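You operate a simulated robot arm through the tools that you are given. There is no shell and no other tool.

Carry out the task below with a simulated robot arm. There is one attempt and no reset: what you move stays moved.

## Task
Set the fan cabinet's five dials to 2, then switch the fan on.

Only the result counts: the job must be done as asked and must still hold three seconds after the hand-in. Knocking over, shifting, dropping, spilling or breaking anything else fails it.

## Robot
A 6-joint arm with a two-finger parallel gripper, fixed in place. Base frame: the origin is at the foot of the arm, x ahead of it, y to its left, z up. Units: m, rad, N and s.
With the tool pointing down near the work surface it reaches from about 0.16 to 0.6 m from the base axis. Its first joint turns from -1.152 to 1.152 rad. Payload 2.7 kg.
The tool frame sits at the grasp point between the pads (the TCP): z along the fingers, y along the line on which they close. The tips reach 0.023 m beyond it. The gripper opens to 0.094 m. The fingers are 0.038 m wide and 0.01 m thick; the gripper's body (0.054 by 0.096 m) begins 0.039 m behind the TCP.
Orientation is that of the tool frame in the base frame, as a unit quaternion [x, y, z, w]. With the fingers straight down and closing along the base's y, the tool's x points along the base's -x, its y along +y and its z along -z.

## Interface
- The arm moves only by the tool jog_arm. Its argument "increments" is a list of rows, each a list of 7 numbers: the shift along the base's x, y, z in m, then the turn, a rotation vector about the base's x, y, z in rad, then the finger opening in m, from 0 to 0.094. In form: [[dx, dy, dz, ax, ay, az, grip], ...]. A call has 1 to 20 rows; each row is the pose to reach, as a shift and turn from the pose commanded when the call began. A row lasts 0.2 s, in which the tool goes at most 0.05 m and 0.15 rad; a call with a longer step from one row to the next is refused whole, and so is a gripper value outside its range. Where a pose cannot be reached the arm comes as near as it can. A force on the tool above 90 N (or 10 N above the force at the start of the call, whichever is more), or a blocked arm, ends the call early, and 0.2 s more pass. The fingers move at their own pace (about 0.045 m/s each) and stop on an object; they squeeze with about 41 N. The grip force told is the motor's: it shows also when the fingers shut on nothing. Time passes only in rows, and 0.2 s behind the last, so rows that repeat a pose let the fingers close. It gives the time, the measured TCP pose, the force on the tool (base axes), the opening and the grip force at its end, in the units of the frame above (readings bear some noise), with the torque about the TCP (base axes, N m) and any sound that the robot's microphone picked up.
- Cameras (640 x 400 px; columns grow to the right, rows downward): "scene" is fixed at [0.0889, -0.4412, 1.4114]; the picture's right is [0.65, -0.76, 0.00], its down [-0.38, -0.33, -0.86] and it looks along [0.66, 0.56, -0.50] (base axes); focal length 366 px, centre (320, 200). "wrist" rides on the gripper at [0.086, 0.016, -0.074] in the tool frame; the picture's right is [-0.18, 0.98, 0.00], its down [-0.58, -0.11, -0.81] and it looks along [-0.79, -0.15, 0.59] (tool axes); focal length 243 px, centre (320, 200). There is no depth. A picture from a camera that has moved, and an enlarged one, comes with that camera's place and axes in the base frame and with its lens.
- snapshot(camera): a new picture of that camera. It takes no simulated time.
- enlarge(camera, box): a new picture of the part [left, top, right, bottom] of that camera's present view, enlarged. It takes no simulated time.
- hand_in(): hands the job in; it is judged then, once.

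Nothing tells you positions but the pictures and the camera data. Unless the task says otherwise, let go and move clear before handing in.

The tools are called after "Emit:" as name(argument=value, ...) on one line, values as JSON. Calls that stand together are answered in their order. jog_arm: Moves the arm, as the interface text tells. Its arguments: {"type":"object","properties":{"increments":{"type":"array"}},"required":["increments"]} The other tools are called the same way: snapshot (camera) takes a picture; enlarge (camera, box) takes an enlarged picture of a part of a camera's view; hand_in () hands the job in.

At the start:

```text
clock: 0.0
ee_pos: [0.3214, 0.1845, 1.1265]
ee_rot: [-0.001, 1.0, 0.0, 0.0]
force: [0.5, 0.3, -0.1]
moment: [-0.02, 0.05, -0.03]
opening: 0.094
grasp_force: 0.1
```

scene: 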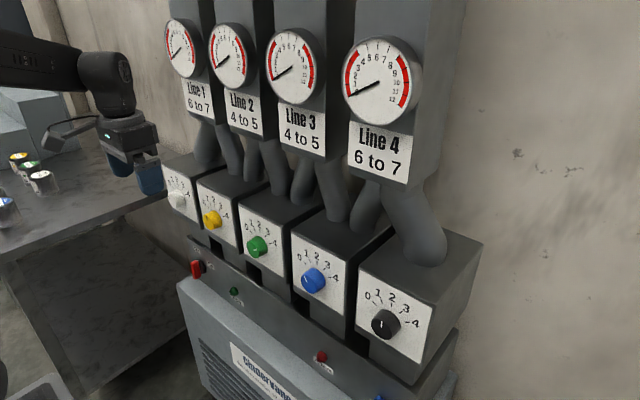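
wrist: 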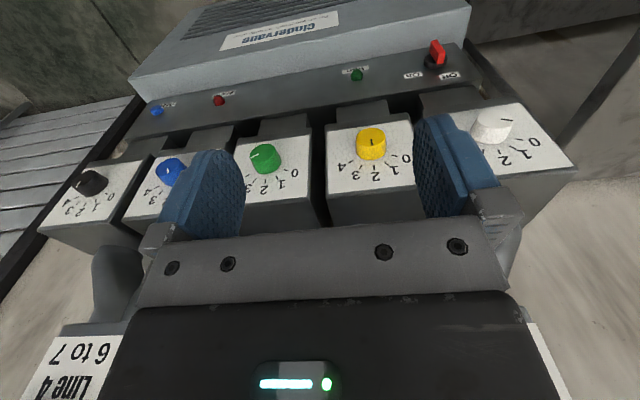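

I see a cabinet with five dials (white, yellow, green, blue, black) and a red switch on the panel below, with the gripper hanging above it. I'll look closer at each before moving.

Emit:
enlarge(camera="scene", box=[150, 140, 310, 240])

Emit:
enlarge(camera="scene", box=[180, 200, 340, 300])

Emit:
enlarge(camera="scene", box=[280, 230, 480, 355])

Emit:
enlarge(camera="wrist", box=[320, 20, 580, 200])

Emit:
enlarge(camera="wrist", box=[30, 80, 320, 260])

Emit:
enlarge(camera="scene", box=[160, 240, 420, 400])

```text
4.00 times, centred on (230, 190) of scene
camera zoom: at [0.0889, -0.4412, 1.4114], right [0.65, -0.76, 0.0], down [-0.38, -0.33, -0.86], along [0.66, 0.56, -0.5], focal length 1466 px, centre (680, 240)
```

zoom: 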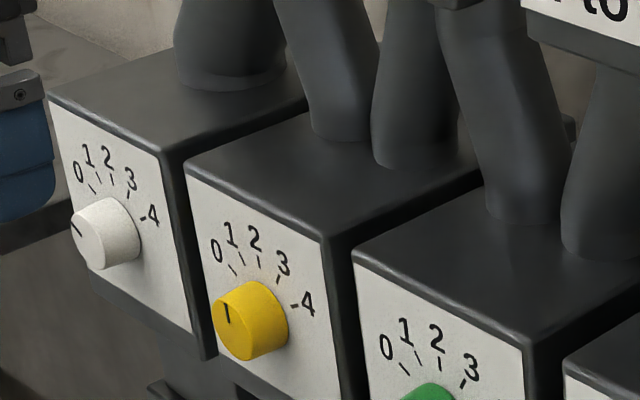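

```text
4.00 times, centred on (260, 250) of scene
camera zoom: at [0.0889, -0.4412, 1.4114], right [0.65, -0.76, 0.0], down [-0.38, -0.33, -0.86], along [0.66, 0.56, -0.5], focal length 1466 px, centre (560, 0)
```

zoom: 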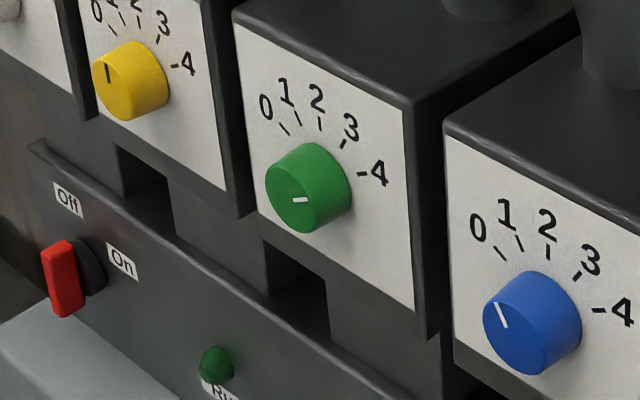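

```text
3.20 times, centred on (380, 292) of scene
camera zoom: at [0.0889, -0.4412, 1.4114], right [0.65, -0.76, 0.0], down [-0.38, -0.33, -0.86], along [0.66, 0.56, -0.5], focal length 1173 px, centre (128, -96)
```

zoom: 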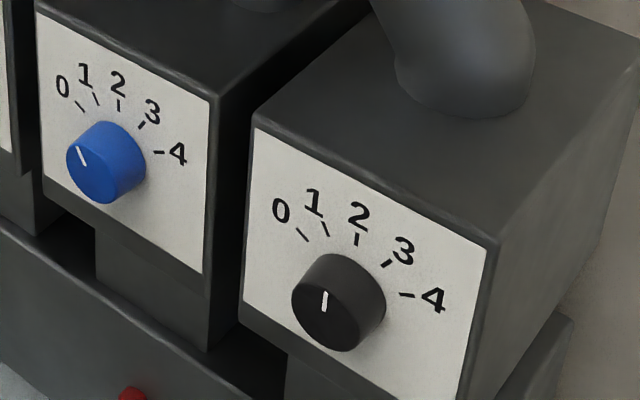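

```text
2.22 times, centred on (450, 110) of wrist
camera zoom: at [0.2337, 0.2012, 1.2025], right [0.18, 0.98, 0.0], down [0.58, -0.11, 0.81], along [0.79, -0.15, -0.59], focal length 539 px, centre (31, 400)
```

zoom: 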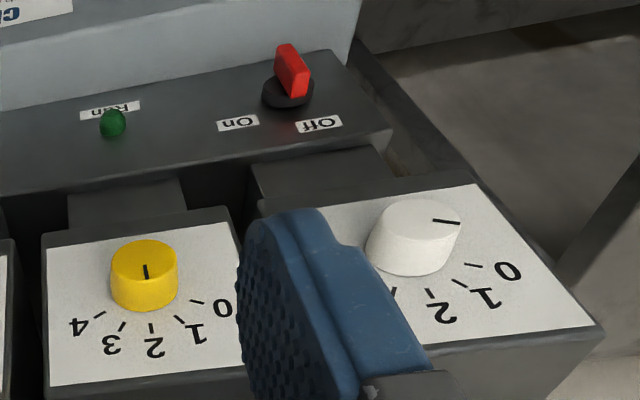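

```text
2.21 times, centred on (175, 170) of wrist
camera zoom: at [0.2337, 0.2012, 1.2025], right [0.18, 0.98, 0.0], down [0.58, -0.11, 0.81], along [0.79, -0.15, -0.59], focal length 535 px, centre (640, 266)
```

zoom: 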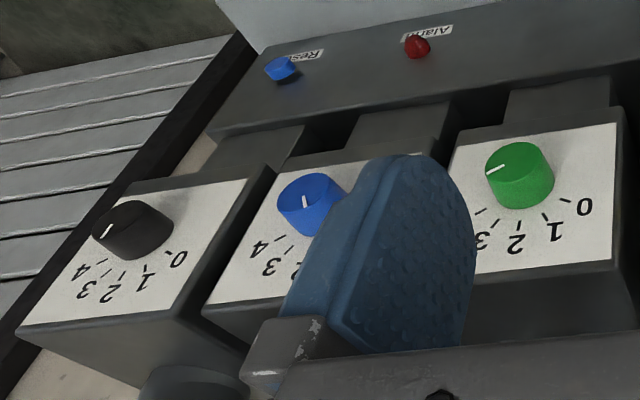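

```text
2.46 times, centred on (290, 320) of scene
camera zoom: at [0.0889, -0.4412, 1.4114], right [0.65, -0.76, 0.0], down [-0.38, -0.33, -0.86], along [0.66, 0.56, -0.5], focal length 902 px, centre (394, -95)
```

zoom: 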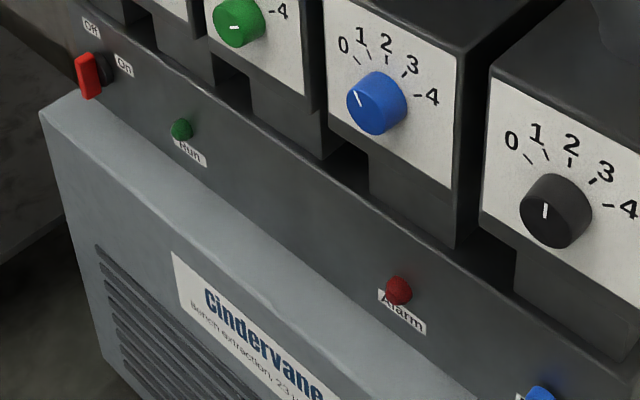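

The dials face the arm (-x), with their centres near x 0.473, z 0.928 and y about 0.395, 0.23, 0.066, -0.09 and -0.25. The red switch is near (0.49, 0.40, 0.665). I'll pitch the tool to point along +x in front of the green dial, staying well clear of it.

Emit:
jog_arm(increments=[[0.0, -0.01, -0.015, 0, -0.1428, 0, 0.094], [0.0, -0.02, -0.03, 0, -0.2856, 0, 0.094], [0.0, -0.03, -0.045, 0, -0.4284, 0, 0.094], [0.0, -0.04, -0.06, 0, -0.5712, 0, 0.094], [0.0, -0.05, -0.075, 0, -0.714, 0, 0.094], [0.0, -0.06, -0.09, 0, -0.8568, 0, 0.094], [0.0, -0.07, -0.105, 0, -0.9996, 0, 0.094], [0.0, -0.08, -0.12, 0, -1.1424, 0, 0.094], [0.0, -0.09, -0.14, 0, -1.2852, 0, 0.094], [0.0, -0.105, -0.16, 0, -1.428, 0, 0.094], [0.0, -0.1185, -0.1765, 0, -1.5708, 0, 0.094], [0.0, -0.1185, -0.1765, 0, -1.5708, 0, 0.094]])

```text
clock: 2.6
ee_pos: [0.3999, 0.1105, 0.9898]
ee_rot: [-0.038, 0.717, -0.042, 0.695]
force: [-0.2, 0.5, -0.4]
moment: [-0.02, 0.0, 0.01]
opening: 0.094
grasp_force: 0.1
out of reach, approached as far as the arm can: row 6, 7, 8, 9, 10, 11, 12
```

The arm couldn't fold that close to its base, so it stopped at about x 0.40, pointing roughly along +x. I'll look from here.

Emit:
snapshot(camera="scene")

Emit:
snapshot(camera="wrist")

```text
taken
```

scene: 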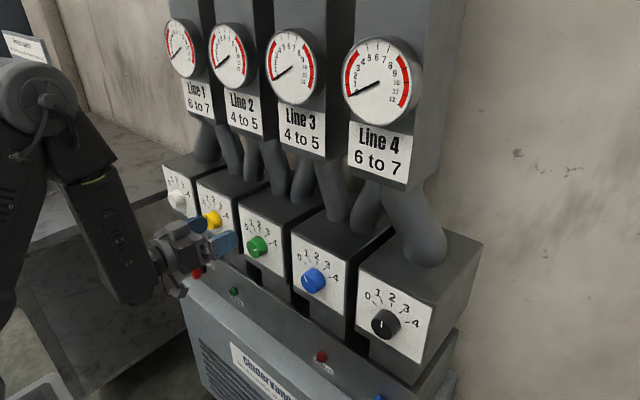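

```text
taken
camera wrist: at [0.323, 0.1172, 0.9042], right [0.01, 1.0, 0.07], down [-0.79, -0.04, 0.61], along [0.62, -0.06, 0.79], focal length 243 px, centre (320, 200)
```

wrist: 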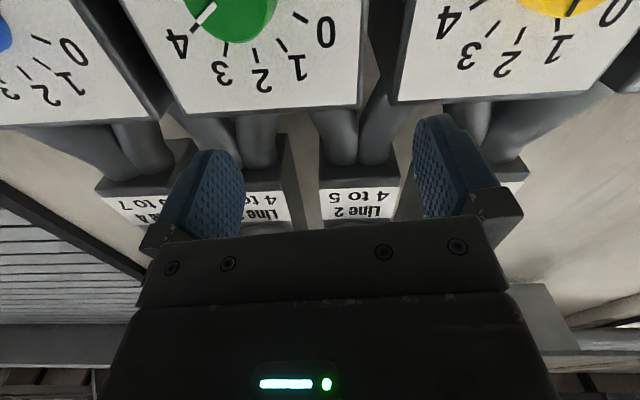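

The arm can't come back much beyond x 0.40 when level at this height. I'll make a small move to learn which pose the shifts are measured from.

Emit:
jog_arm(increments=[[0.0, 0.0, -0.02, 0, 0, 0, 0.094], [0.0, 0.0, -0.03, 0, 0, 0, 0.094]])

```text
clock: 3.2
ee_pos: [0.407, 0.111, 0.9674]
ee_rot: [-0.042, 0.718, -0.049, 0.693]
force: [0.1, -0.4, 0.4]
moment: [0.04, 0.01, -0.01]
opening: 0.0938
grasp_force: 0.1
out of reach, approached as far as the arm can: row 1, 2
```

Emit:
jog_arm(increments=[[0.02, 0.0, 0.0, 0, 0, 0, 0.094], [0.03, 0.0, 0.0, 0, 0, 0, 0.094]])

```text
clock: 3.8
ee_pos: [0.4348, 0.1161, 0.9716]
ee_rot: [-0.035, 0.718, -0.046, 0.694]
force: [-0.1, 0.9, 0.6]
moment: [0.01, 0.01, -0.02]
opening: 0.0939
grasp_force: 0.0
out of reach, approached as far as the arm can: row 2
```

Emit:
jog_arm(increments=[[0.0, -0.02, -0.0, 0, 0, 0, 0.094], [0.0, -0.04, -0.0, 0, 0, 0, 0.094], [0.0, -0.04, -0.0, 0, 0, 0, 0.094]])

Emit:
snapshot(camera="wrist")

Emit:
snapshot(camera="scene")

```text
clock: 4.6
ee_pos: [0.4266, 0.1151, 0.9715]
ee_rot: [-0.035, 0.718, -0.045, 0.694]
force: [-0.6, 0.4, -0.6]
moment: [0.02, -0.01, 0.01]
opening: 0.0937
grasp_force: 0.0
out of reach, approached as far as the arm can: row 1, 2, 3
```

```text
taken
camera wrist: at [0.3503, 0.1219, 0.8855], right [0.02, 1.0, 0.07], down [-0.79, -0.03, 0.62], along [0.62, -0.07, 0.78], focal length 243 px, centre (320, 200)
```

wrist: 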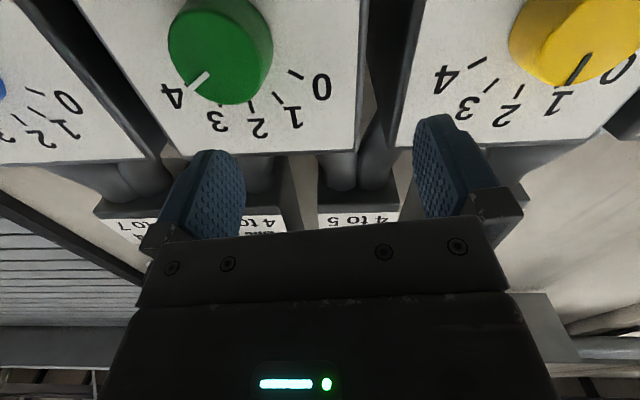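

```text
taken
```

scene: 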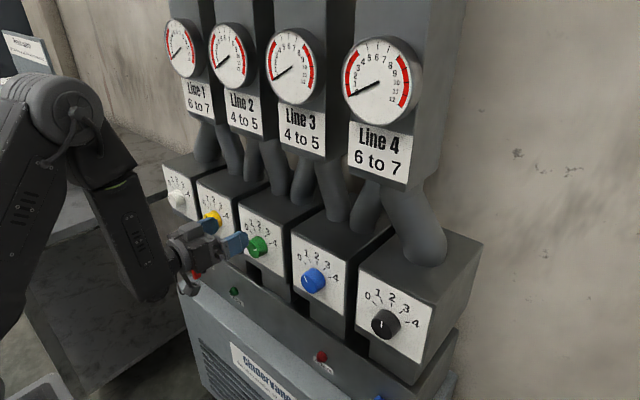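

The arm seems to be sitting on a joint limit, as it won't move in y. I'll test rolling about x and pitching the tool to see which direction frees it.

Emit:
jog_arm(increments=[[0.0, 0.0, 0.0, 0.06, 0, 0, 0.094], [0.0, 0.0, 0.0, 0.11, 0, 0, 0.094]])

Emit:
jog_arm(increments=[[0.0, 0.0, 0.0, 0.0, 0.1, 0, 0.094], [0.0, 0.0, 0.0, 0.0, 0.2, 0, 0.094]])

```text
clock: 5.2
ee_pos: [0.4269, 0.1146, 0.9714]
ee_rot: [-0.035, 0.717, -0.044, 0.694]
force: [0.0, 0.4, -0.2]
moment: [0.0, 0.0, 0.02]
opening: 0.0941
grasp_force: 0.0
out of reach, approached as far as the arm can: row 1, 2
```

```text
clock: 5.8
ee_pos: [0.4285, 0.1131, 0.9701]
ee_rot: [-0.039, 0.783, -0.041, 0.619]
force: [0.2, -0.4, 0.4]
moment: [0.01, 0.0, -0.01]
opening: 0.094
grasp_force: 0.0
```

Pitching the tool down by about 0.2 rad frees it. From here I'll straighten the roll and slide toward the green dial.

Emit:
jog_arm(increments=[[0.0, -0.015, -0.01, 0.05, 0, 0, 0.094], [0.0, -0.03, -0.02, 0.1, 0, 0, 0.094], [0.0, -0.047, -0.03, 0.12, 0, 0, 0.094]])

```text
clock: 6.6
ee_pos: [0.4443, 0.111, 0.9721]
ee_rot: [-0.018, 0.789, -0.026, 0.614]
force: [0.2, -0.2, 0.5]
moment: [0.01, 0.0, 0.02]
opening: 0.0939
grasp_force: 0.0
out of reach, approached as far as the arm can: row 1, 2, 3
```

Emit:
enlarge(camera="scene", box=[0, 60, 320, 330])

Emit:
snapshot(camera="wrist")

```text
1.48 times, centred on (160, 195) of scene
camera zoom: at [0.0889, -0.4412, 1.4114], right [0.65, -0.76, 0.0], down [-0.38, -0.33, -0.86], along [0.66, 0.56, -0.5], focal length 543 px, centre (557, 207)
```

zoom: 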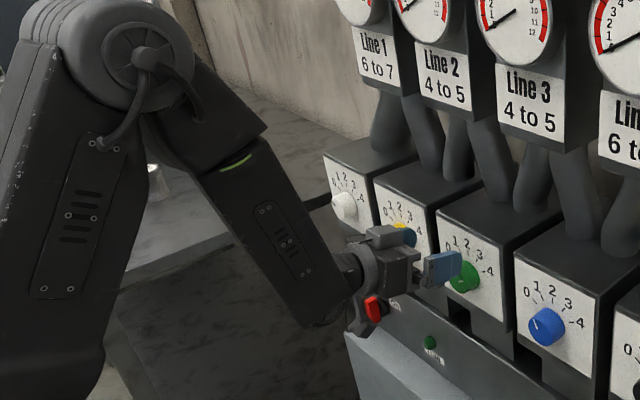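

```text
taken
camera wrist: at [0.3511, 0.1238, 0.9055], right [0.05, 0.99, 0.12], down [-0.64, -0.06, 0.77], along [0.77, -0.11, 0.63], focal length 243 px, centre (320, 200)
```

wrist: 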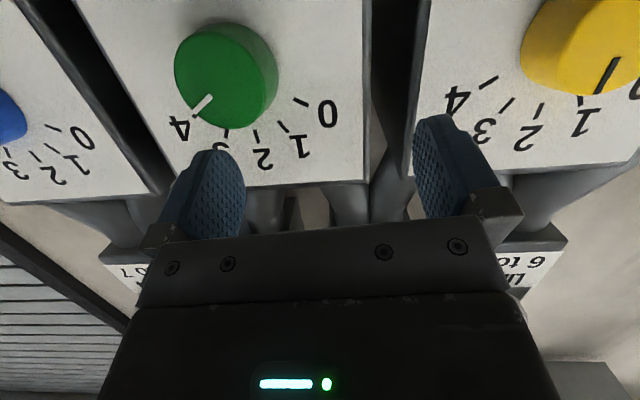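

The arm looks to be at its inner reach limit. I'll rise a little to get clear of that limit, then test the y motion alone.

Emit:
jog_arm(increments=[[0.0, 0.0, 0.03, 0, 0, 0, 0.094], [0.0, 0.0, 0.05, 0, 0, 0, 0.094]])

Emit:
jog_arm(increments=[[0.0, -0.02, 0.0, 0, 0, 0, 0.094], [0.0, -0.045, 0.0, 0, 0, 0, 0.094]])

```text
clock: 7.2
ee_pos: [0.4429, 0.1117, 1.0206]
ee_rot: [-0.017, 0.789, -0.026, 0.614]
force: [-0.1, 0.2, -0.3]
moment: [-0.01, 0.0, -0.02]
opening: 0.0939
grasp_force: 0.1
```

```text
clock: 7.8
ee_pos: [0.443, 0.0998, 1.0228]
ee_rot: [-0.015, 0.789, -0.029, 0.614]
force: [-0.2, -0.6, -0.2]
moment: [0.04, 0.01, 0.01]
opening: 0.0939
grasp_force: 0.2
out of reach, approached as far as the arm can: row 1, 2
```

The y motion is blocked while moving away in x or up is free. That suggests the wrist roll joint flipped while I pitched off-plane. I'll go back to the tool pointing down and centre at y=0, then pitch again in the arm's own plane so that it doesn't flip.

Emit:
jog_arm(increments=[[-0.012, 0, 0.012, 0, 0.147, 0, 0.094], [-0.024, 0, 0.024, 0, 0.294, 0, 0.094], [-0.036, 0, 0.036, 0, 0.441, 0, 0.094], [-0.048, 0, 0.048, 0, 0.588, 0, 0.094], [-0.06, 0, 0.06, 0, 0.735, 0, 0.094], [-0.072, 0, 0.072, 0, 0.882, 0, 0.094], [-0.084, 0, 0.084, 0, 1.029, 0, 0.094], [-0.1, 0, 0.1, 0, 1.176, 0, 0.094], [-0.11, 0, 0.11, 0, 1.322, 0, 0.094], [-0.11, 0, 0.11, 0, 1.322, 0, 0.094]])

```text
clock: 10.0
ee_pos: [0.3334, 0.0981, 1.1318]
ee_rot: [-0.029, 1.0, -0.011, 0.0]
force: [-0.3, -0.8, -0.5]
moment: [-0.02, -0.01, 0.03]
opening: 0.094
grasp_force: 0.2
```

Emit:
jog_arm(increments=[[0, -0.03, 0, 0.007, 0, -0.02, 0.094], [0, -0.065, 0, 0.014, 0, -0.04, 0.094], [0, -0.098, 0, 0.022, 0, -0.058, 0.094], [0, -0.098, 0, 0.022, 0, -0.058, 0.094]])

```text
clock: 11.0
ee_pos: [0.3323, -0.0007, 1.1319]
ee_rot: [0.0, 1.0, -0.001, 0.0]
force: [0.6, 0.4, 0.4]
moment: [-0.01, 0.01, 0.02]
opening: 0.0939
grasp_force: 0.1
```

Now the tool is straight down at y=0. I'll pitch forward in that plane, keeping x at 0.42 or less.

Emit:
jog_arm(increments=[[0.01, 0, -0.008, 0, -0.143, 0, 0.094], [0.02, 0, -0.016, 0, -0.286, 0, 0.094], [0.03, 0, -0.024, 0, -0.428, 0, 0.094], [0.04, 0, -0.032, 0, -0.571, 0, 0.094], [0.05, 0, -0.04, 0, -0.714, 0, 0.094], [0.06, 0, -0.048, 0, -0.857, 0, 0.094], [0.07, 0, -0.056, 0, -1.0, 0, 0.094], [0.075, 0, -0.064, 0, -1.143, 0, 0.094], [0.08, 0, -0.072, 0, -1.285, 0, 0.094], [0.085, 0, -0.08, 0, -1.428, 0, 0.094], [0.09, 0, -0.09, 0, -1.5708, 0, 0.094], [0.09, 0, -0.09, 0, -1.5708, 0, 0.094]])

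```text
clock: 13.6
ee_pos: [0.4186, 0.1044, 1.072]
ee_rot: [-0.001, 0.709, -0.017, 0.705]
force: [-0.7, -0.4, 0.8]
moment: [0.0, 0.04, -0.01]
opening: 0.0941
grasp_force: 0.1
out of reach, approached as far as the arm can: row 6, 7, 8, 9, 10, 11, 12
```

The wrist only bends one way. When level, it needs its roll joint turned nearly half way round, which rules out the area around y=0 unless the tool is tilted slightly. I'll move to y≈0.2, well inside reach, and test which way the roll is free, since a 180° roll with the camera on top should give more range.

Emit:
jog_arm(increments=[[0.0, 0.04, 0, 0, 0, 0, 0.094], [0.0, 0.08, 0, 0, 0, 0, 0.094], [0.0, 0.125, 0, 0, 0, 0, 0.094], [0.0, 0.125, 0, 0, 0, 0, 0.094]])

Emit:
jog_arm(increments=[[0.0, 0.0, 0, 0.15, 0, 0, 0.094], [0.0, 0.0, 0, 0.3, 0, 0, 0.094], [0.0, 0.0, 0, 0.45, 0, 0, 0.094], [0.0, 0.0, 0, 0.6, 0, 0, 0.094]])

```text
clock: 14.6
ee_pos: [0.418, 0.2288, 1.0716]
ee_rot: [0.0, 0.706, -0.001, 0.708]
force: [0.4, -0.4, 0.2]
moment: [-0.02, -0.02, -0.02]
opening: 0.094
grasp_force: 0.1
```

```text
clock: 15.6
ee_pos: [0.4209, 0.284, 1.1904]
ee_rot: [0.208, 0.687, 0.186, 0.671]
force: [0.6, 0.5, 0.5]
moment: [-0.01, -0.01, -0.01]
opening: 0.0943
grasp_force: 0.0
out of reach, approached as far as the arm can: row 2, 3, 4
```

Rolling positive about x hits a limit, so I'll roll negative while going back to y≈0.23, z≈1.07.

Emit:
jog_arm(increments=[[0.0, -0.01, -0.02, -0.14, 0, 0, 0.094], [0.0, -0.02, -0.04, -0.28, 0, 0, 0.094], [0.0, -0.03, -0.06, -0.42, 0, 0, 0.094], [0.0, -0.04, -0.08, -0.56, 0, 0, 0.094], [0.0, -0.05, -0.1, -0.7, 0, 0, 0.094], [0.0, -0.055, -0.12, -0.84, 0, 0, 0.094], [0.0, -0.055, -0.12, -0.98, 0, 0, 0.094], [0.0, -0.055, -0.12, -1.12, 0, 0, 0.094], [0.0, -0.055, -0.12, -1.26, 0, 0, 0.094], [0.0, -0.055, -0.12, -1.4, 0, 0, 0.094]])

```text
clock: 17.8
ee_pos: [0.4169, 0.2307, 1.068]
ee_rot: [-0.275, 0.644, -0.302, 0.648]
force: [-0.5, -1.1, -1.0]
moment: [0.0, -0.01, 0.03]
opening: 0.0939
grasp_force: 0.1
```

Emit:
jog_arm(increments=[[0, 0, 0, -0.145, 0, 0, 0.094], [0, 0, 0, -0.29, 0, 0, 0.094], [0, 0, 0, -0.435, 0, 0, 0.094], [0, 0, 0, -0.58, 0, 0, 0.094], [0, 0, 0, -0.725, 0, 0, 0.094], [0, 0, 0, -0.87, 0, 0, 0.094], [0, 0, 0, -1.015, 0, 0, 0.094], [0, 0, 0, -1.16, 0, 0, 0.094], [0, 0, 0, -1.305, 0, 0, 0.094], [0, 0, 0, -1.45, 0, 0, 0.094], [0, 0, 0, -1.595, 0, 0, 0.094], [0, 0, 0, -1.74, 0, 0, 0.094], [0, 0, 0, -1.885, 0, 0, 0.094], [0, 0, 0, -2.03, 0, 0, 0.094], [0, 0, 0, -2.175, 0, 0, 0.094], [0, 0, 0, -2.3, 0, 0, 0.094]])

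Emit:
snapshot(camera="wrist")

Emit:
snapshot(camera="scene")

```text
clock: 21.2
ee_pos: [0.4186, 0.2294, 1.0667]
ee_rot: [0.703, 0.013, 0.711, -0.014]
force: [0.0, 0.3, 0.2]
moment: [0.03, 0.02, 0.01]
opening: 0.094
grasp_force: 0.0
```

```text
taken
camera wrist: at [0.3431, 0.2108, 1.1528], right [0.04, -0.98, -0.19], down [-0.8, 0.08, -0.59], along [0.6, 0.17, -0.78], focal length 243 px, centre (320, 200)
```

wrist: 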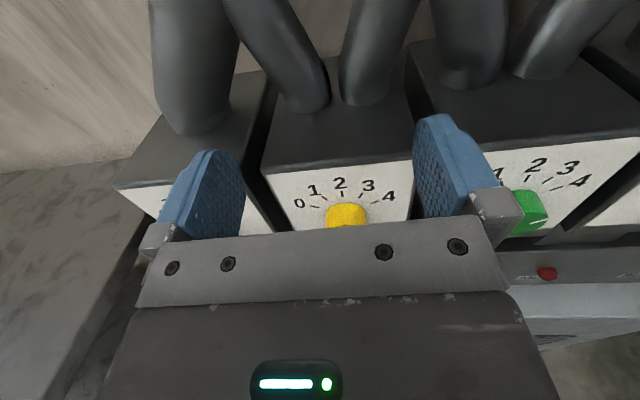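

```text
taken
```

scene: 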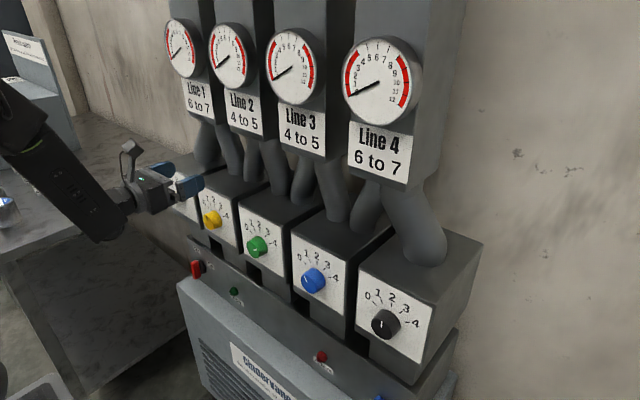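

The camera is now on top with the view right way up, and the dial scale runs in 30° steps with 0 at −60°, 2 straight up and 4 at +60°. I'll lower to the yellow dial's height, stop short of it and look.

Emit:
jog_arm(increments=[[0.0, 0, -0.035, 0, 0.004, -0.01, 0.094], [0.005, 0, -0.07, 0, 0.008, -0.02, 0.094], [0.005, 0, -0.105, 0, 0.011, -0.03, 0.094], [0.01, 0, -0.135, 0, 0.011, -0.038, 0.094], [0.01, 0, -0.135, 0, 0.011, -0.038, 0.094]])

Emit:
snapshot(camera="wrist")

Emit:
enlarge(camera="wrist", box=[240, 60, 440, 240])

Emit:
snapshot(camera="scene")

```text
clock: 22.4
ee_pos: [0.4268, 0.2307, 0.9319]
ee_rot: [0.707, -0.002, 0.708, -0.001]
force: [-0.3, -0.1, 0.6]
moment: [0.02, 0.02, -0.01]
opening: 0.0939
grasp_force: 0.0
```

```text
taken
camera wrist: at [0.353, 0.2142, 1.0181], right [0.0, -0.98, -0.19], down [-0.81, 0.11, -0.58], along [0.59, 0.15, -0.79], focal length 243 px, centre (320, 200)
```

wrist: 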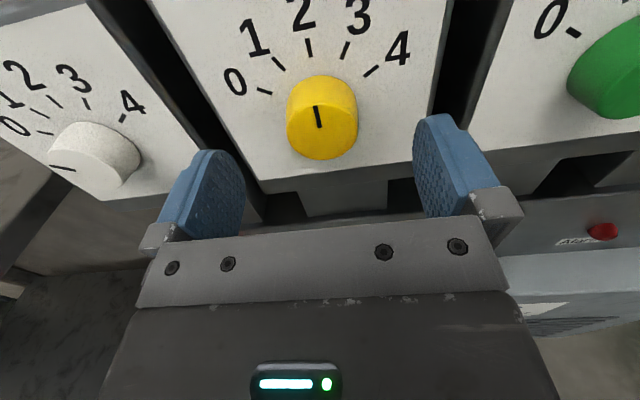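

```text
2.22 times, centred on (340, 150) of wrist
camera zoom: at [0.353, 0.2142, 1.0181], right [0.0, -0.98, -0.19], down [-0.81, 0.11, -0.58], along [0.59, 0.15, -0.79], focal length 539 px, centre (276, 311)
```

zoom: 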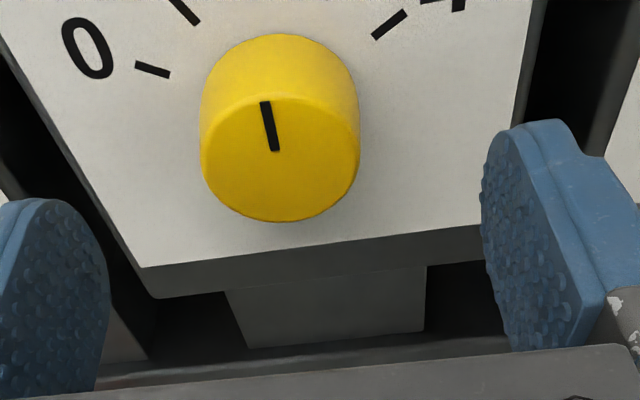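

```text
taken
```

scene: 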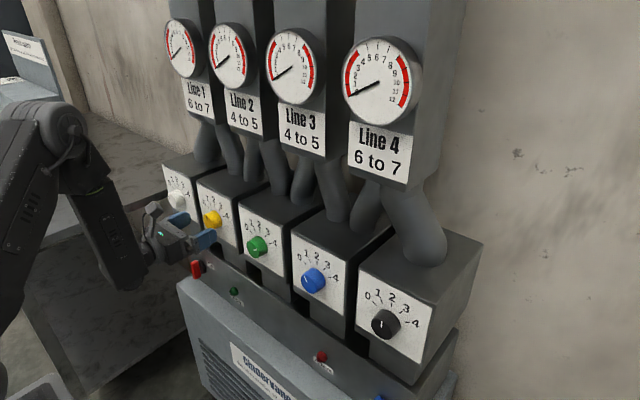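

The yellow dial already seems to point at 2, and black may as well. I'll zoom in on each dial to confirm.

Emit:
enlarge(camera="scene", box=[190, 190, 238, 240])

Emit:
enlarge(camera="scene", box=[355, 280, 425, 345])

Emit:
enlarge(camera="scene", box=[290, 240, 345, 300])

Emit:
enlarge(camera="wrist", box=[270, 0, 370, 170])

Emit:
enlarge(camera="wrist", box=[0, 40, 180, 220])

```text
8.00 times, centred on (214, 215) of scene
camera zoom: at [0.0889, -0.4412, 1.4114], right [0.65, -0.76, 0.0], down [-0.38, -0.33, -0.86], along [0.66, 0.56, -0.5], focal length 2932 px, centre (1168, 80)
```

zoom: 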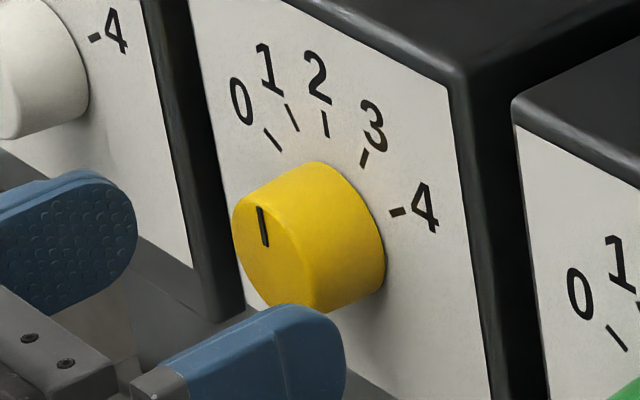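

```text
6.15 times, centred on (390, 312) of scene
camera zoom: at [0.0889, -0.4412, 1.4114], right [0.65, -0.76, 0.0], down [-0.38, -0.33, -0.86], along [0.66, 0.56, -0.5], focal length 2255 px, centre (-111, -492)
```

zoom: 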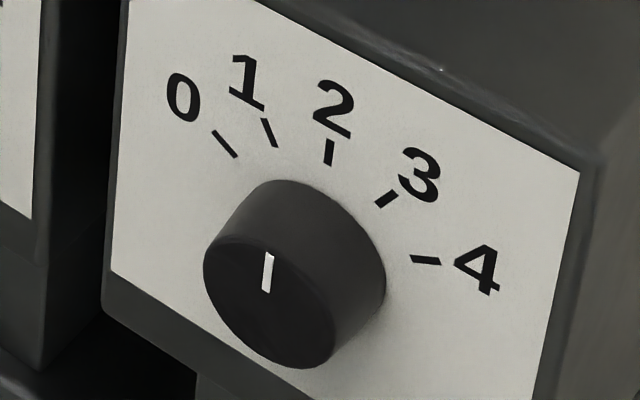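

```text
6.67 times, centred on (318, 270) of scene
camera zoom: at [0.0889, -0.4412, 1.4114], right [0.65, -0.76, 0.0], down [-0.38, -0.33, -0.86], along [0.66, 0.56, -0.5], focal length 2443 px, centre (337, -267)
```

zoom: 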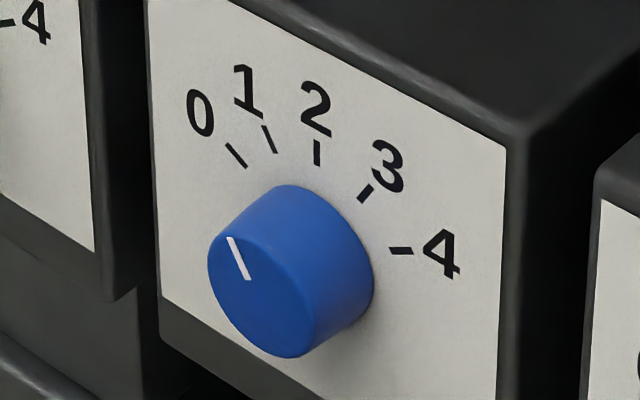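

```text
2.35 times, centred on (320, 85) of wrist
camera zoom: at [0.353, 0.2142, 1.0181], right [0.0, -0.98, -0.19], down [-0.81, 0.11, -0.58], along [0.59, 0.15, -0.79], focal length 571 px, centre (320, 471)
```

zoom: 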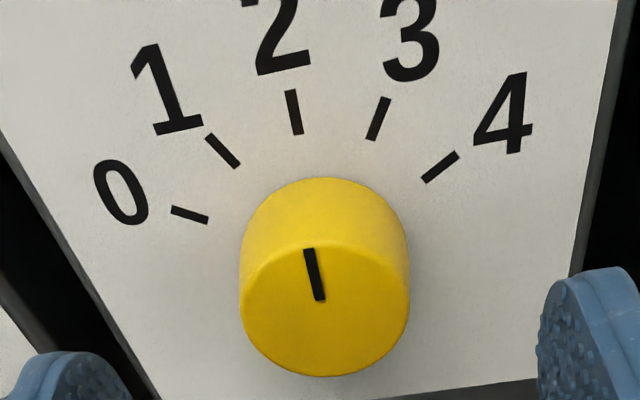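

```text
2.22 times, centred on (90, 130) of wrist
camera zoom: at [0.353, 0.2142, 1.0181], right [0.0, -0.98, -0.19], down [-0.81, 0.11, -0.58], along [0.59, 0.15, -0.79], focal length 539 px, centre (831, 356)
```

zoom: 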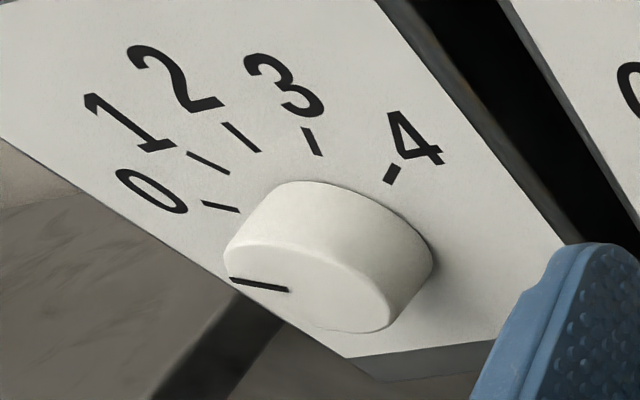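

The readings are white 0, yellow 2, green 4, blue 1 and black 2. Yellow and black are already right and stay untouched. I'll move in front of the white dial.

Emit:
jog_arm(increments=[[0.0, 0.04, 0, 0, 0, 0, 0.094], [0.0, 0.08, 0, 0, 0, 0, 0.094], [0.0, 0.12, 0, 0, 0, 0, 0.094], [0.0, 0.162, -0.002, 0, 0, 0, 0.094], [0.0, 0.162, -0.002, 0, 0, 0, 0.094]])

Emit:
snapshot(camera="wrist")

Emit:
enlarge(camera="wrist", box=[240, 0, 440, 180])

```text
clock: 23.6
ee_pos: [0.4261, 0.3922, 0.9308]
ee_rot: [0.707, -0.002, 0.708, -0.002]
force: [-0.6, -0.3, 0.2]
moment: [0.02, 0.02, 0.04]
opening: 0.0942
grasp_force: 0.1
```

```text
taken
camera wrist: at [0.3519, 0.3754, 1.0176], right [0.0, -0.98, -0.19], down [-0.81, 0.11, -0.58], along [0.59, 0.15, -0.79], focal length 243 px, centre (320, 200)
```

wrist: 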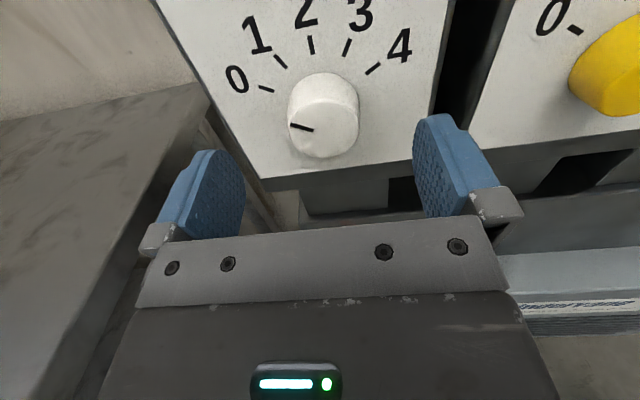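

```text
2.22 times, centred on (340, 90) of wrist
camera zoom: at [0.3519, 0.3754, 1.0176], right [0.0, -0.98, -0.19], down [-0.81, 0.11, -0.58], along [0.59, 0.15, -0.79], focal length 539 px, centre (276, 444)
```

zoom: 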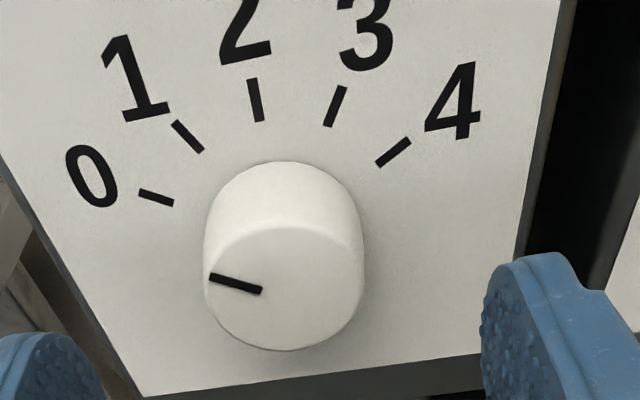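

White reads exactly 0, with its centre near y 0.3905, z 0.928. I'll advance over the knob with the fingers open.

Emit:
jog_arm(increments=[[0.0, -0.0015, -0.003, 0, 0, 0, 0.094], [0.013, -0.0015, -0.003, 0, 0, 0, 0.094], [0.026, -0.0015, -0.003, 0, 0, 0, 0.094], [0.038, -0.0015, -0.003, 0, 0, 0, 0.094], [0.038, -0.0015, -0.003, 0, 0, 0, 0.094]])

Emit:
snapshot(camera="wrist")

```text
clock: 24.8
ee_pos: [0.4671, 0.3909, 0.9269]
ee_rot: [0.707, -0.001, 0.707, -0.001]
force: [0.3, -0.6, 0.6]
moment: [0.0, -0.02, 0.0]
opening: 0.094
grasp_force: 0.1
```

```text
taken
camera wrist: at [0.3914, 0.3733, 1.0139], right [0.0, -0.98, -0.19], down [-0.81, 0.11, -0.58], along [0.59, 0.15, -0.79], focal length 243 px, centre (320, 200)
```

wrist: 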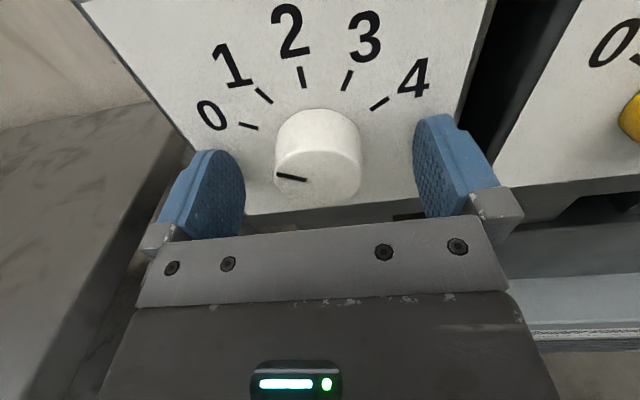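

The knob sits between the fingers with no contact force. I'll close on it.

Emit:
jog_arm(increments=[[0, 0, 0, 0, 0, 0, 0.06], [0, 0, 0, 0, 0, 0, 0.05], [0, 0, 0, 0, 0, 0, 0.035], [0, 0, 0, 0, 0, 0, 0.035], [0, 0, 0, 0, 0, 0, 0.035]])

Emit:
snapshot(camera="wrist")

```text
clock: 26.0
ee_pos: [0.4651, 0.3904, 0.9283]
ee_rot: [0.707, -0.002, 0.708, -0.001]
force: [1.6, 2.5, 0.4]
moment: [-0.01, 0.05, 0.12]
opening: 0.0432
grasp_force: 45.1
```

```text
taken
camera wrist: at [0.3913, 0.3734, 1.014], right [0.0, -0.98, -0.19], down [-0.81, 0.11, -0.58], along [0.59, 0.15, -0.79], focal length 243 px, centre (320, 200)
```

wrist: 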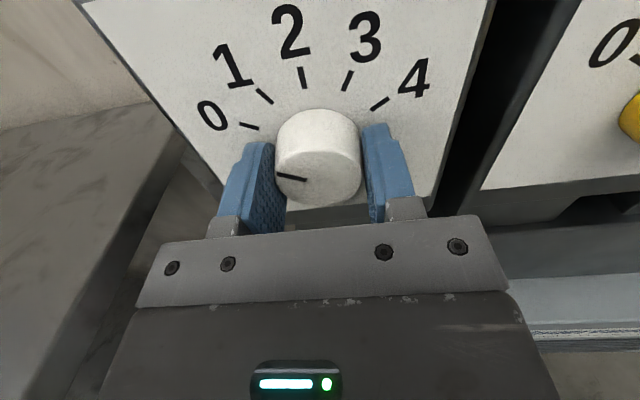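

It's gripped at 43 mm. I'll turn clockwise (+x), half way first.

Emit:
jog_arm(increments=[[0, 0, 0, 0.1, 0, 0, 0.035], [0, 0, 0, 0.2, 0, 0, 0.035], [0, 0, 0, 0.3, 0, 0, 0.035], [0, 0, 0, 0.4, 0, 0, 0.035], [0, 0, 0, 0.5236, 0, 0, 0.035], [0, 0, 0, 0.5236, 0, 0, 0.035]])

Emit:
snapshot(camera="wrist")

Emit:
snapshot(camera="scene")

```text
clock: 27.4
ee_pos: [0.466, 0.3925, 0.9286]
ee_rot: [0.682, -0.184, 0.683, -0.187]
force: [6.3, 8.7, 1.0]
moment: [0.03, 0.42, 0.38]
opening: 0.0433
grasp_force: 44.7
```

```text
taken
camera wrist: at [0.3913, 0.3335, 0.9943], right [0.0, -0.76, -0.66], down [-0.81, 0.39, -0.45], along [0.59, 0.53, -0.61], focal length 243 px, centre (320, 200)
```

wrist: 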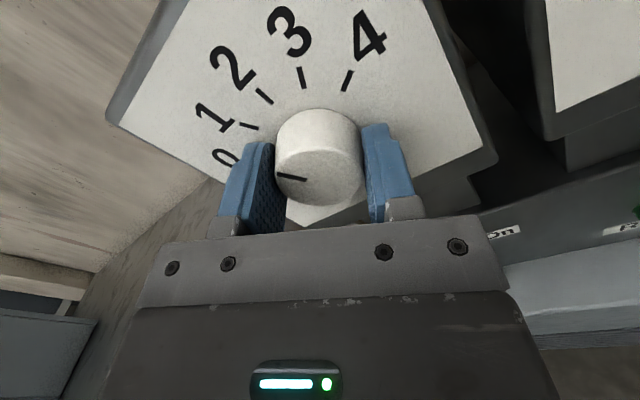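

```text
taken
```

scene: 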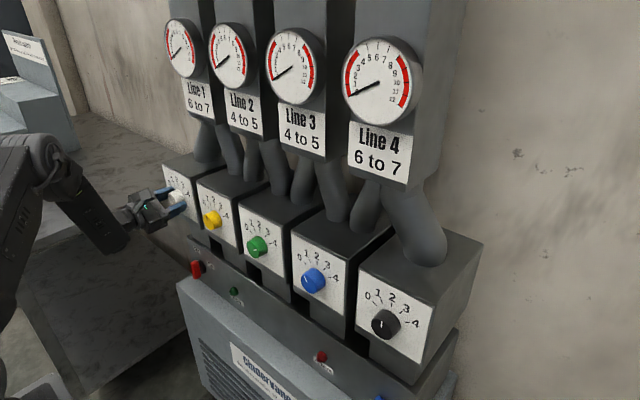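

The knob turns with the gripper and now reads 1. I'll do the second half.

Emit:
jog_arm(increments=[[0, 0, 0, 0.1, 0, 0, 0.035], [0, 0, 0, 0.2, 0, 0, 0.035], [0, 0, 0, 0.3, 0, 0, 0.035], [0, 0, 0, 0.4, 0, 0, 0.035], [0, 0, 0, 0.5236, 0, 0, 0.035], [0, 0, 0, 0.5236, 0, 0, 0.035]])

Emit:
snapshot(camera="wrist")

Emit:
enlarge(camera="wrist", box=[220, 60, 400, 220])

```text
clock: 28.8
ee_pos: [0.4648, 0.3912, 0.9283]
ee_rot: [0.61, -0.355, 0.611, -0.357]
force: [5.1, 18.9, 7.3]
moment: [-0.02, -0.27, -0.21]
opening: 0.0433
grasp_force: 44.8
```

```text
taken
camera wrist: at [0.3913, 0.3087, 0.9573], right [0.0, -0.33, -0.95], down [-0.81, 0.56, -0.2], along [0.59, 0.76, -0.26], focal length 243 px, centre (320, 200)
```

wrist: 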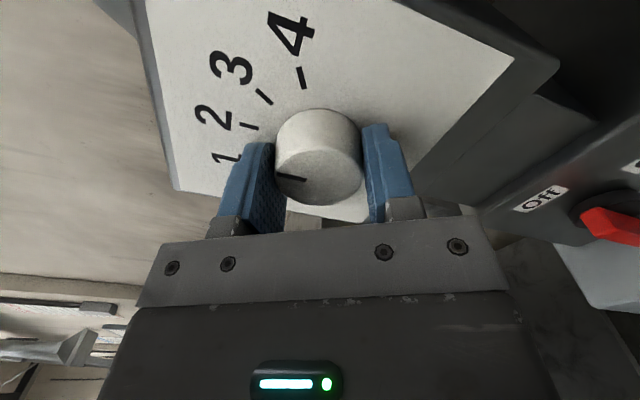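

```text
2.50 times, centred on (310, 140) of wrist
camera zoom: at [0.3913, 0.3087, 0.9573], right [0.0, -0.33, -0.95], down [-0.81, 0.56, -0.2], along [0.59, 0.76, -0.26], focal length 606 px, centre (345, 350)
```

zoom: 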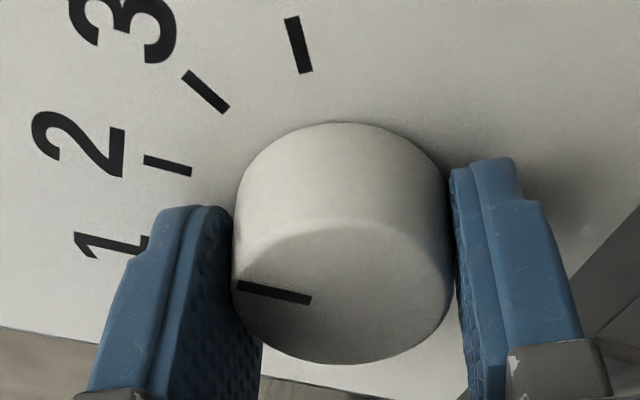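

White's mark lines up with 2. I'll open the fingers, check that it holds, and back off.

Emit:
jog_arm(increments=[[0, 0, 0, 0, 0, 0, 0.06], [0, 0, 0, 0, 0, 0, 0.08], [0, 0, 0, 0, 0, 0, 0.094], [0, 0, 0, 0, 0, 0, 0.094], [-0.02, 0, 0, 0, 0, 0, 0.094], [-0.04, 0, 0, 0, 0, 0, 0.094], [-0.04, 0, 0, 0, 0, 0, 0.094]])

Emit:
snapshot(camera="wrist")

Emit:
enlarge(camera="scene", box=[155, 165, 235, 235])

```text
clock: 30.4
ee_pos: [0.4262, 0.3912, 0.9277]
ee_rot: [0.611, -0.355, 0.612, -0.355]
force: [-0.3, -0.4, 0.1]
moment: [-0.02, -0.01, -0.02]
opening: 0.0935
grasp_force: 0.2
```

```text
taken
camera wrist: at [0.3516, 0.3085, 0.956], right [0.0, -0.33, -0.94], down [-0.81, 0.56, -0.19], along [0.59, 0.76, -0.26], focal length 243 px, centre (320, 200)
```

wrist: 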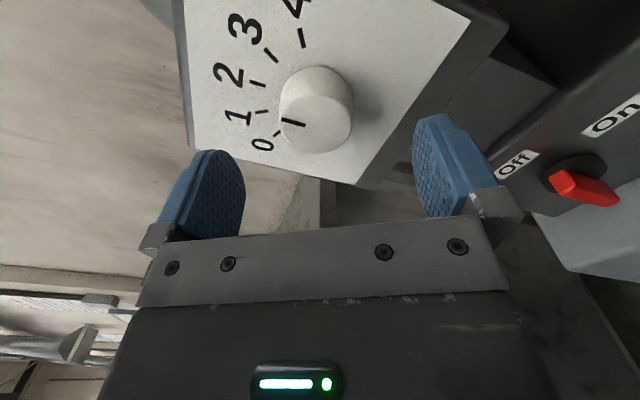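

```text
5.71 times, centred on (195, 200) of scene
camera zoom: at [0.0889, -0.4412, 1.4114], right [0.65, -0.76, 0.0], down [-0.38, -0.33, -0.86], along [0.66, 0.56, -0.5], focal length 2094 px, centre (1034, 200)
```

zoom: 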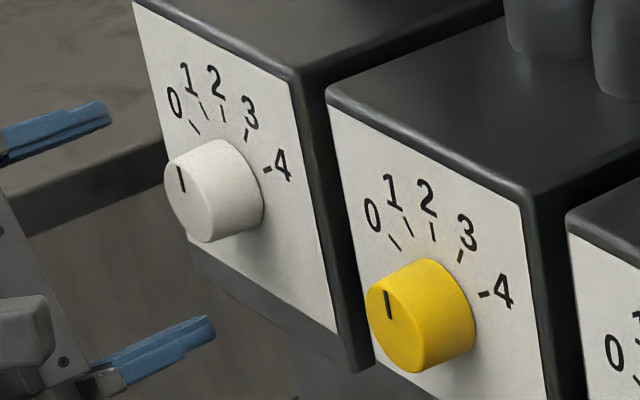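

White is set to 2. For green (at 4) the arm needs a slight yaw tilt, so I'll have the fingers close roughly vertically, where the tilt does no harm. I'll slide to y≈0.2 and roll on first.

Emit:
jog_arm(increments=[[-0.0, -0.03, 0, 0.1, 0, 0, 0.094], [0, -0.06, 0, 0.21, 0, 0, 0.094], [0, -0.09, 0, 0.32, 0, 0, 0.094], [0, -0.12, 0, 0.43, 0, 0, 0.094], [0, -0.15, 0, 0.54, 0, 0, 0.094], [0, -0.17, 0, 0.65, 0, 0, 0.094], [0, -0.19, 0, 0.76, 0, 0, 0.094], [0, -0.19, 0, 0.87, 0, 0, 0.094], [0, -0.19, 0, 0.98, 0, 0, 0.094], [0, -0.19, 0, 1.047, 0, 0, 0.094], [0, -0.19, 0, 1.047, 0, 0, 0.094]])

Emit:
jog_arm(increments=[[0, 0, 0, 0, 0, -0.09, 0.094], [0, 0, 0, 0, 0, -0.18, 0.094], [0, -0.03, 0, 0, 0, -0.2, 0.094], [0, -0.06, 0, 0, 0, -0.2, 0.094], [0, -0.06, 0, 0, 0, -0.2, 0.094]])

```text
clock: 32.8
ee_pos: [0.4263, 0.2, 0.9279]
ee_rot: [-0.352, 0.613, -0.353, 0.613]
force: [0.1, -0.2, -0.2]
moment: [0.0, 0.0, -0.04]
opening: 0.0938
grasp_force: 0.0
```

```text
clock: 34.0
ee_pos: [0.4258, 0.141, 0.9272]
ee_rot: [-0.288, 0.645, -0.412, 0.575]
force: [-1.3, 0.1, -0.5]
moment: [0.04, 0.0, 0.01]
opening: 0.0937
grasp_force: 0.1
```

Emit:
jog_arm(increments=[[0, -0.025, 0, 0, 0, 0, 0.094], [0, -0.05, 0, 0, 0, 0, 0.094], [0, -0.068, 0, 0, 0, 0, 0.094], [0, -0.068, 0, 0, 0, 0, 0.094]])

Emit:
snapshot(camera="wrist")

Emit:
enlarge(camera="wrist", box=[220, 20, 420, 220])

Emit:
snapshot(camera="scene")

```text
clock: 35.0
ee_pos: [0.4258, 0.073, 0.9291]
ee_rot: [-0.29, 0.645, -0.412, 0.574]
force: [0.0, 0.0, -0.2]
moment: [-0.01, 0.01, -0.02]
opening: 0.0943
grasp_force: 0.1
```

```text
taken
camera wrist: at [0.3398, 0.0224, 0.8707], right [0.13, 0.64, -0.76], down [-0.7, 0.6, 0.39], along [0.7, 0.48, 0.53], focal length 243 px, centre (320, 200)
```

wrist: 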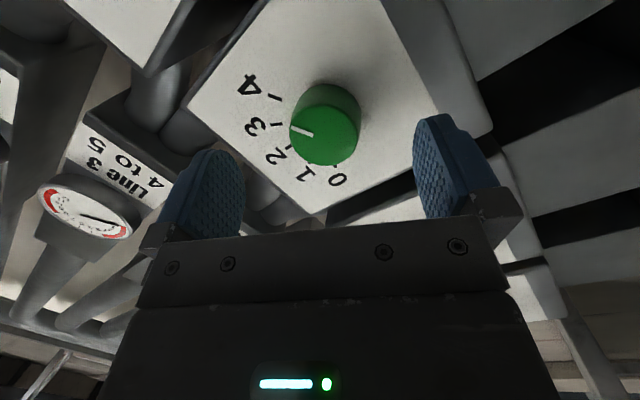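

```text
2.00 times, centred on (320, 120) of wrist
camera zoom: at [0.3398, 0.0224, 0.8707], right [0.13, 0.64, -0.76], down [-0.7, 0.6, 0.39], along [0.7, 0.48, 0.53], focal length 485 px, centre (320, 360)
```

zoom: 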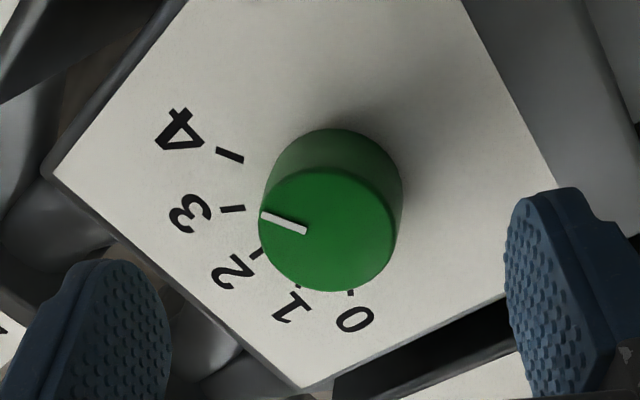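

```text
taken
```

scene: 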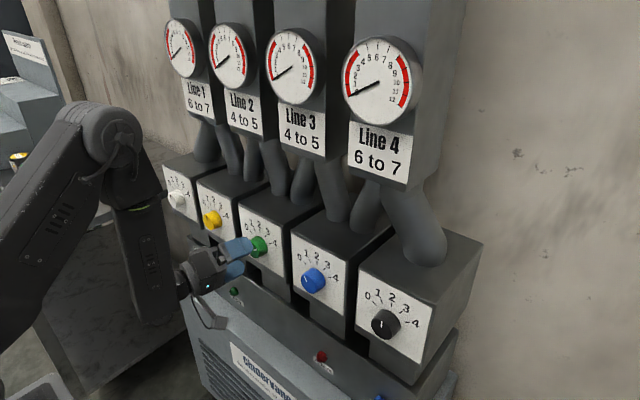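

The pose is reachable with a 0.2 rad yaw, and green reads 4. I'll advance with the tool axis aimed at the knob's centre (y 0.0705, z 0.928) and then close.

Emit:
jog_arm(increments=[[0.012, 0.001, -0.001, 0, 0, 0, 0.094], [0.024, 0.001, -0.001, 0, 0, 0, 0.094], [0.036, 0.001, -0.001, 0, 0, 0, 0.094], [0.036, 0.001, -0.001, 0, 0, 0, 0.094]])

Emit:
snapshot(camera="wrist")

```text
clock: 36.0
ee_pos: [0.4595, 0.0747, 0.9251]
ee_rot: [-0.291, 0.646, -0.411, 0.574]
force: [-24.3, 0.4, 3.3]
moment: [0.11, 0.87, 0.95]
opening: 0.0919
grasp_force: 0.1
```

```text
taken
camera wrist: at [0.373, 0.024, 0.8694], right [0.13, 0.64, -0.76], down [-0.7, 0.6, 0.39], along [0.7, 0.48, 0.52], focal length 243 px, centre (320, 200)
```

wrist: 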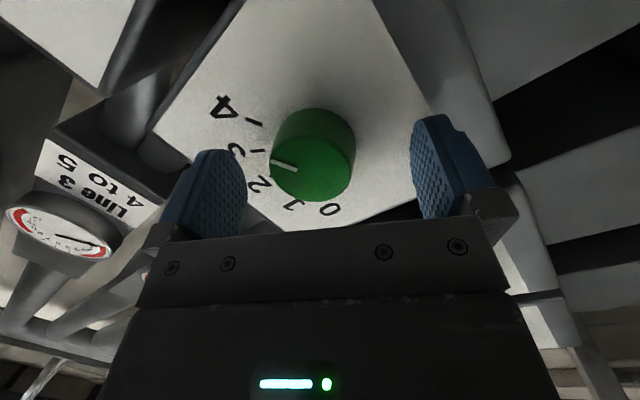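

The fingertips touched the panel, because the tilt plus the 30° roll pushes one tip forward. I'll back off, reduce the yaw to 0.15 rad and bring the closing axis nearer vertical.

Emit:
jog_arm(increments=[[-0.012, 0, 0, 0, 0, 0, 0.094], [-0.03, 0, 0, 0, 0, 0, 0.094], [-0.03, 0, 0, -0.128, 0.026, 0, 0.094], [-0.03, 0, 0, -0.2565, 0.052, 0, 0.07]])

Emit:
jog_arm(increments=[[0, 0, 0, 0, 0, 0.025, 0.066], [0, 0, 0, 0, 0, 0.05, 0.066], [0, 0, 0, 0, 0, 0.05, 0.066]])

Emit:
snapshot(camera="wrist")

```text
clock: 37.0
ee_pos: [0.4314, 0.0725, 0.9269]
ee_rot: [-0.371, 0.602, -0.484, 0.516]
force: [0.7, -0.4, -0.7]
moment: [0.0, -0.01, 0.01]
opening: 0.07
grasp_force: 0.1
```

```text
clock: 37.8
ee_pos: [0.4312, 0.0737, 0.9275]
ee_rot: [-0.386, 0.593, -0.47, 0.528]
force: [-0.9, -0.1, 0.3]
moment: [-0.01, 0.03, -0.02]
opening: 0.0659
grasp_force: 0.2
```

```text
taken
camera wrist: at [0.3459, 0.0068, 0.8892], right [0.07, 0.43, -0.9], down [-0.72, 0.65, 0.26], along [0.69, 0.63, 0.35], focal length 243 px, centre (320, 200)
```

wrist: 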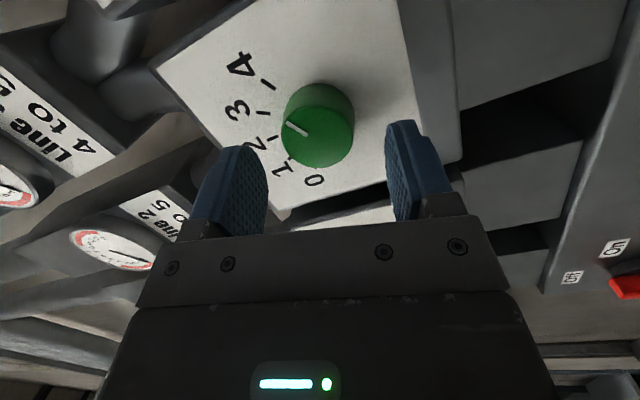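

Emit:
jog_arm(increments=[[0.01, -0.0005, 0.0005, 0, 0, 0, 0.066], [0.02, -0.0005, 0.0005, 0, 0, 0, 0.066], [0.029, -0.0005, 0.0005, 0, 0, 0, 0.066], [0.029, -0.0005, 0.0005, 0, 0, 0, 0.066]])

Emit:
snapshot(camera="wrist")

```text
clock: 38.8
ee_pos: [0.4611, 0.0727, 0.927]
ee_rot: [-0.385, 0.593, -0.471, 0.528]
force: [-0.8, 0.3, -0.5]
moment: [-0.01, 0.01, 0.0]
opening: 0.0659
grasp_force: 0.0
```

```text
taken
camera wrist: at [0.3752, 0.0069, 0.8885], right [0.07, 0.43, -0.9], down [-0.72, 0.65, 0.26], along [0.69, 0.63, 0.35], focal length 243 px, centre (320, 200)
```

wrist: 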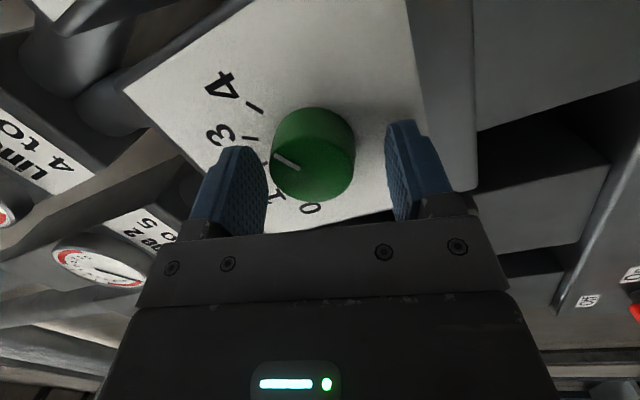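

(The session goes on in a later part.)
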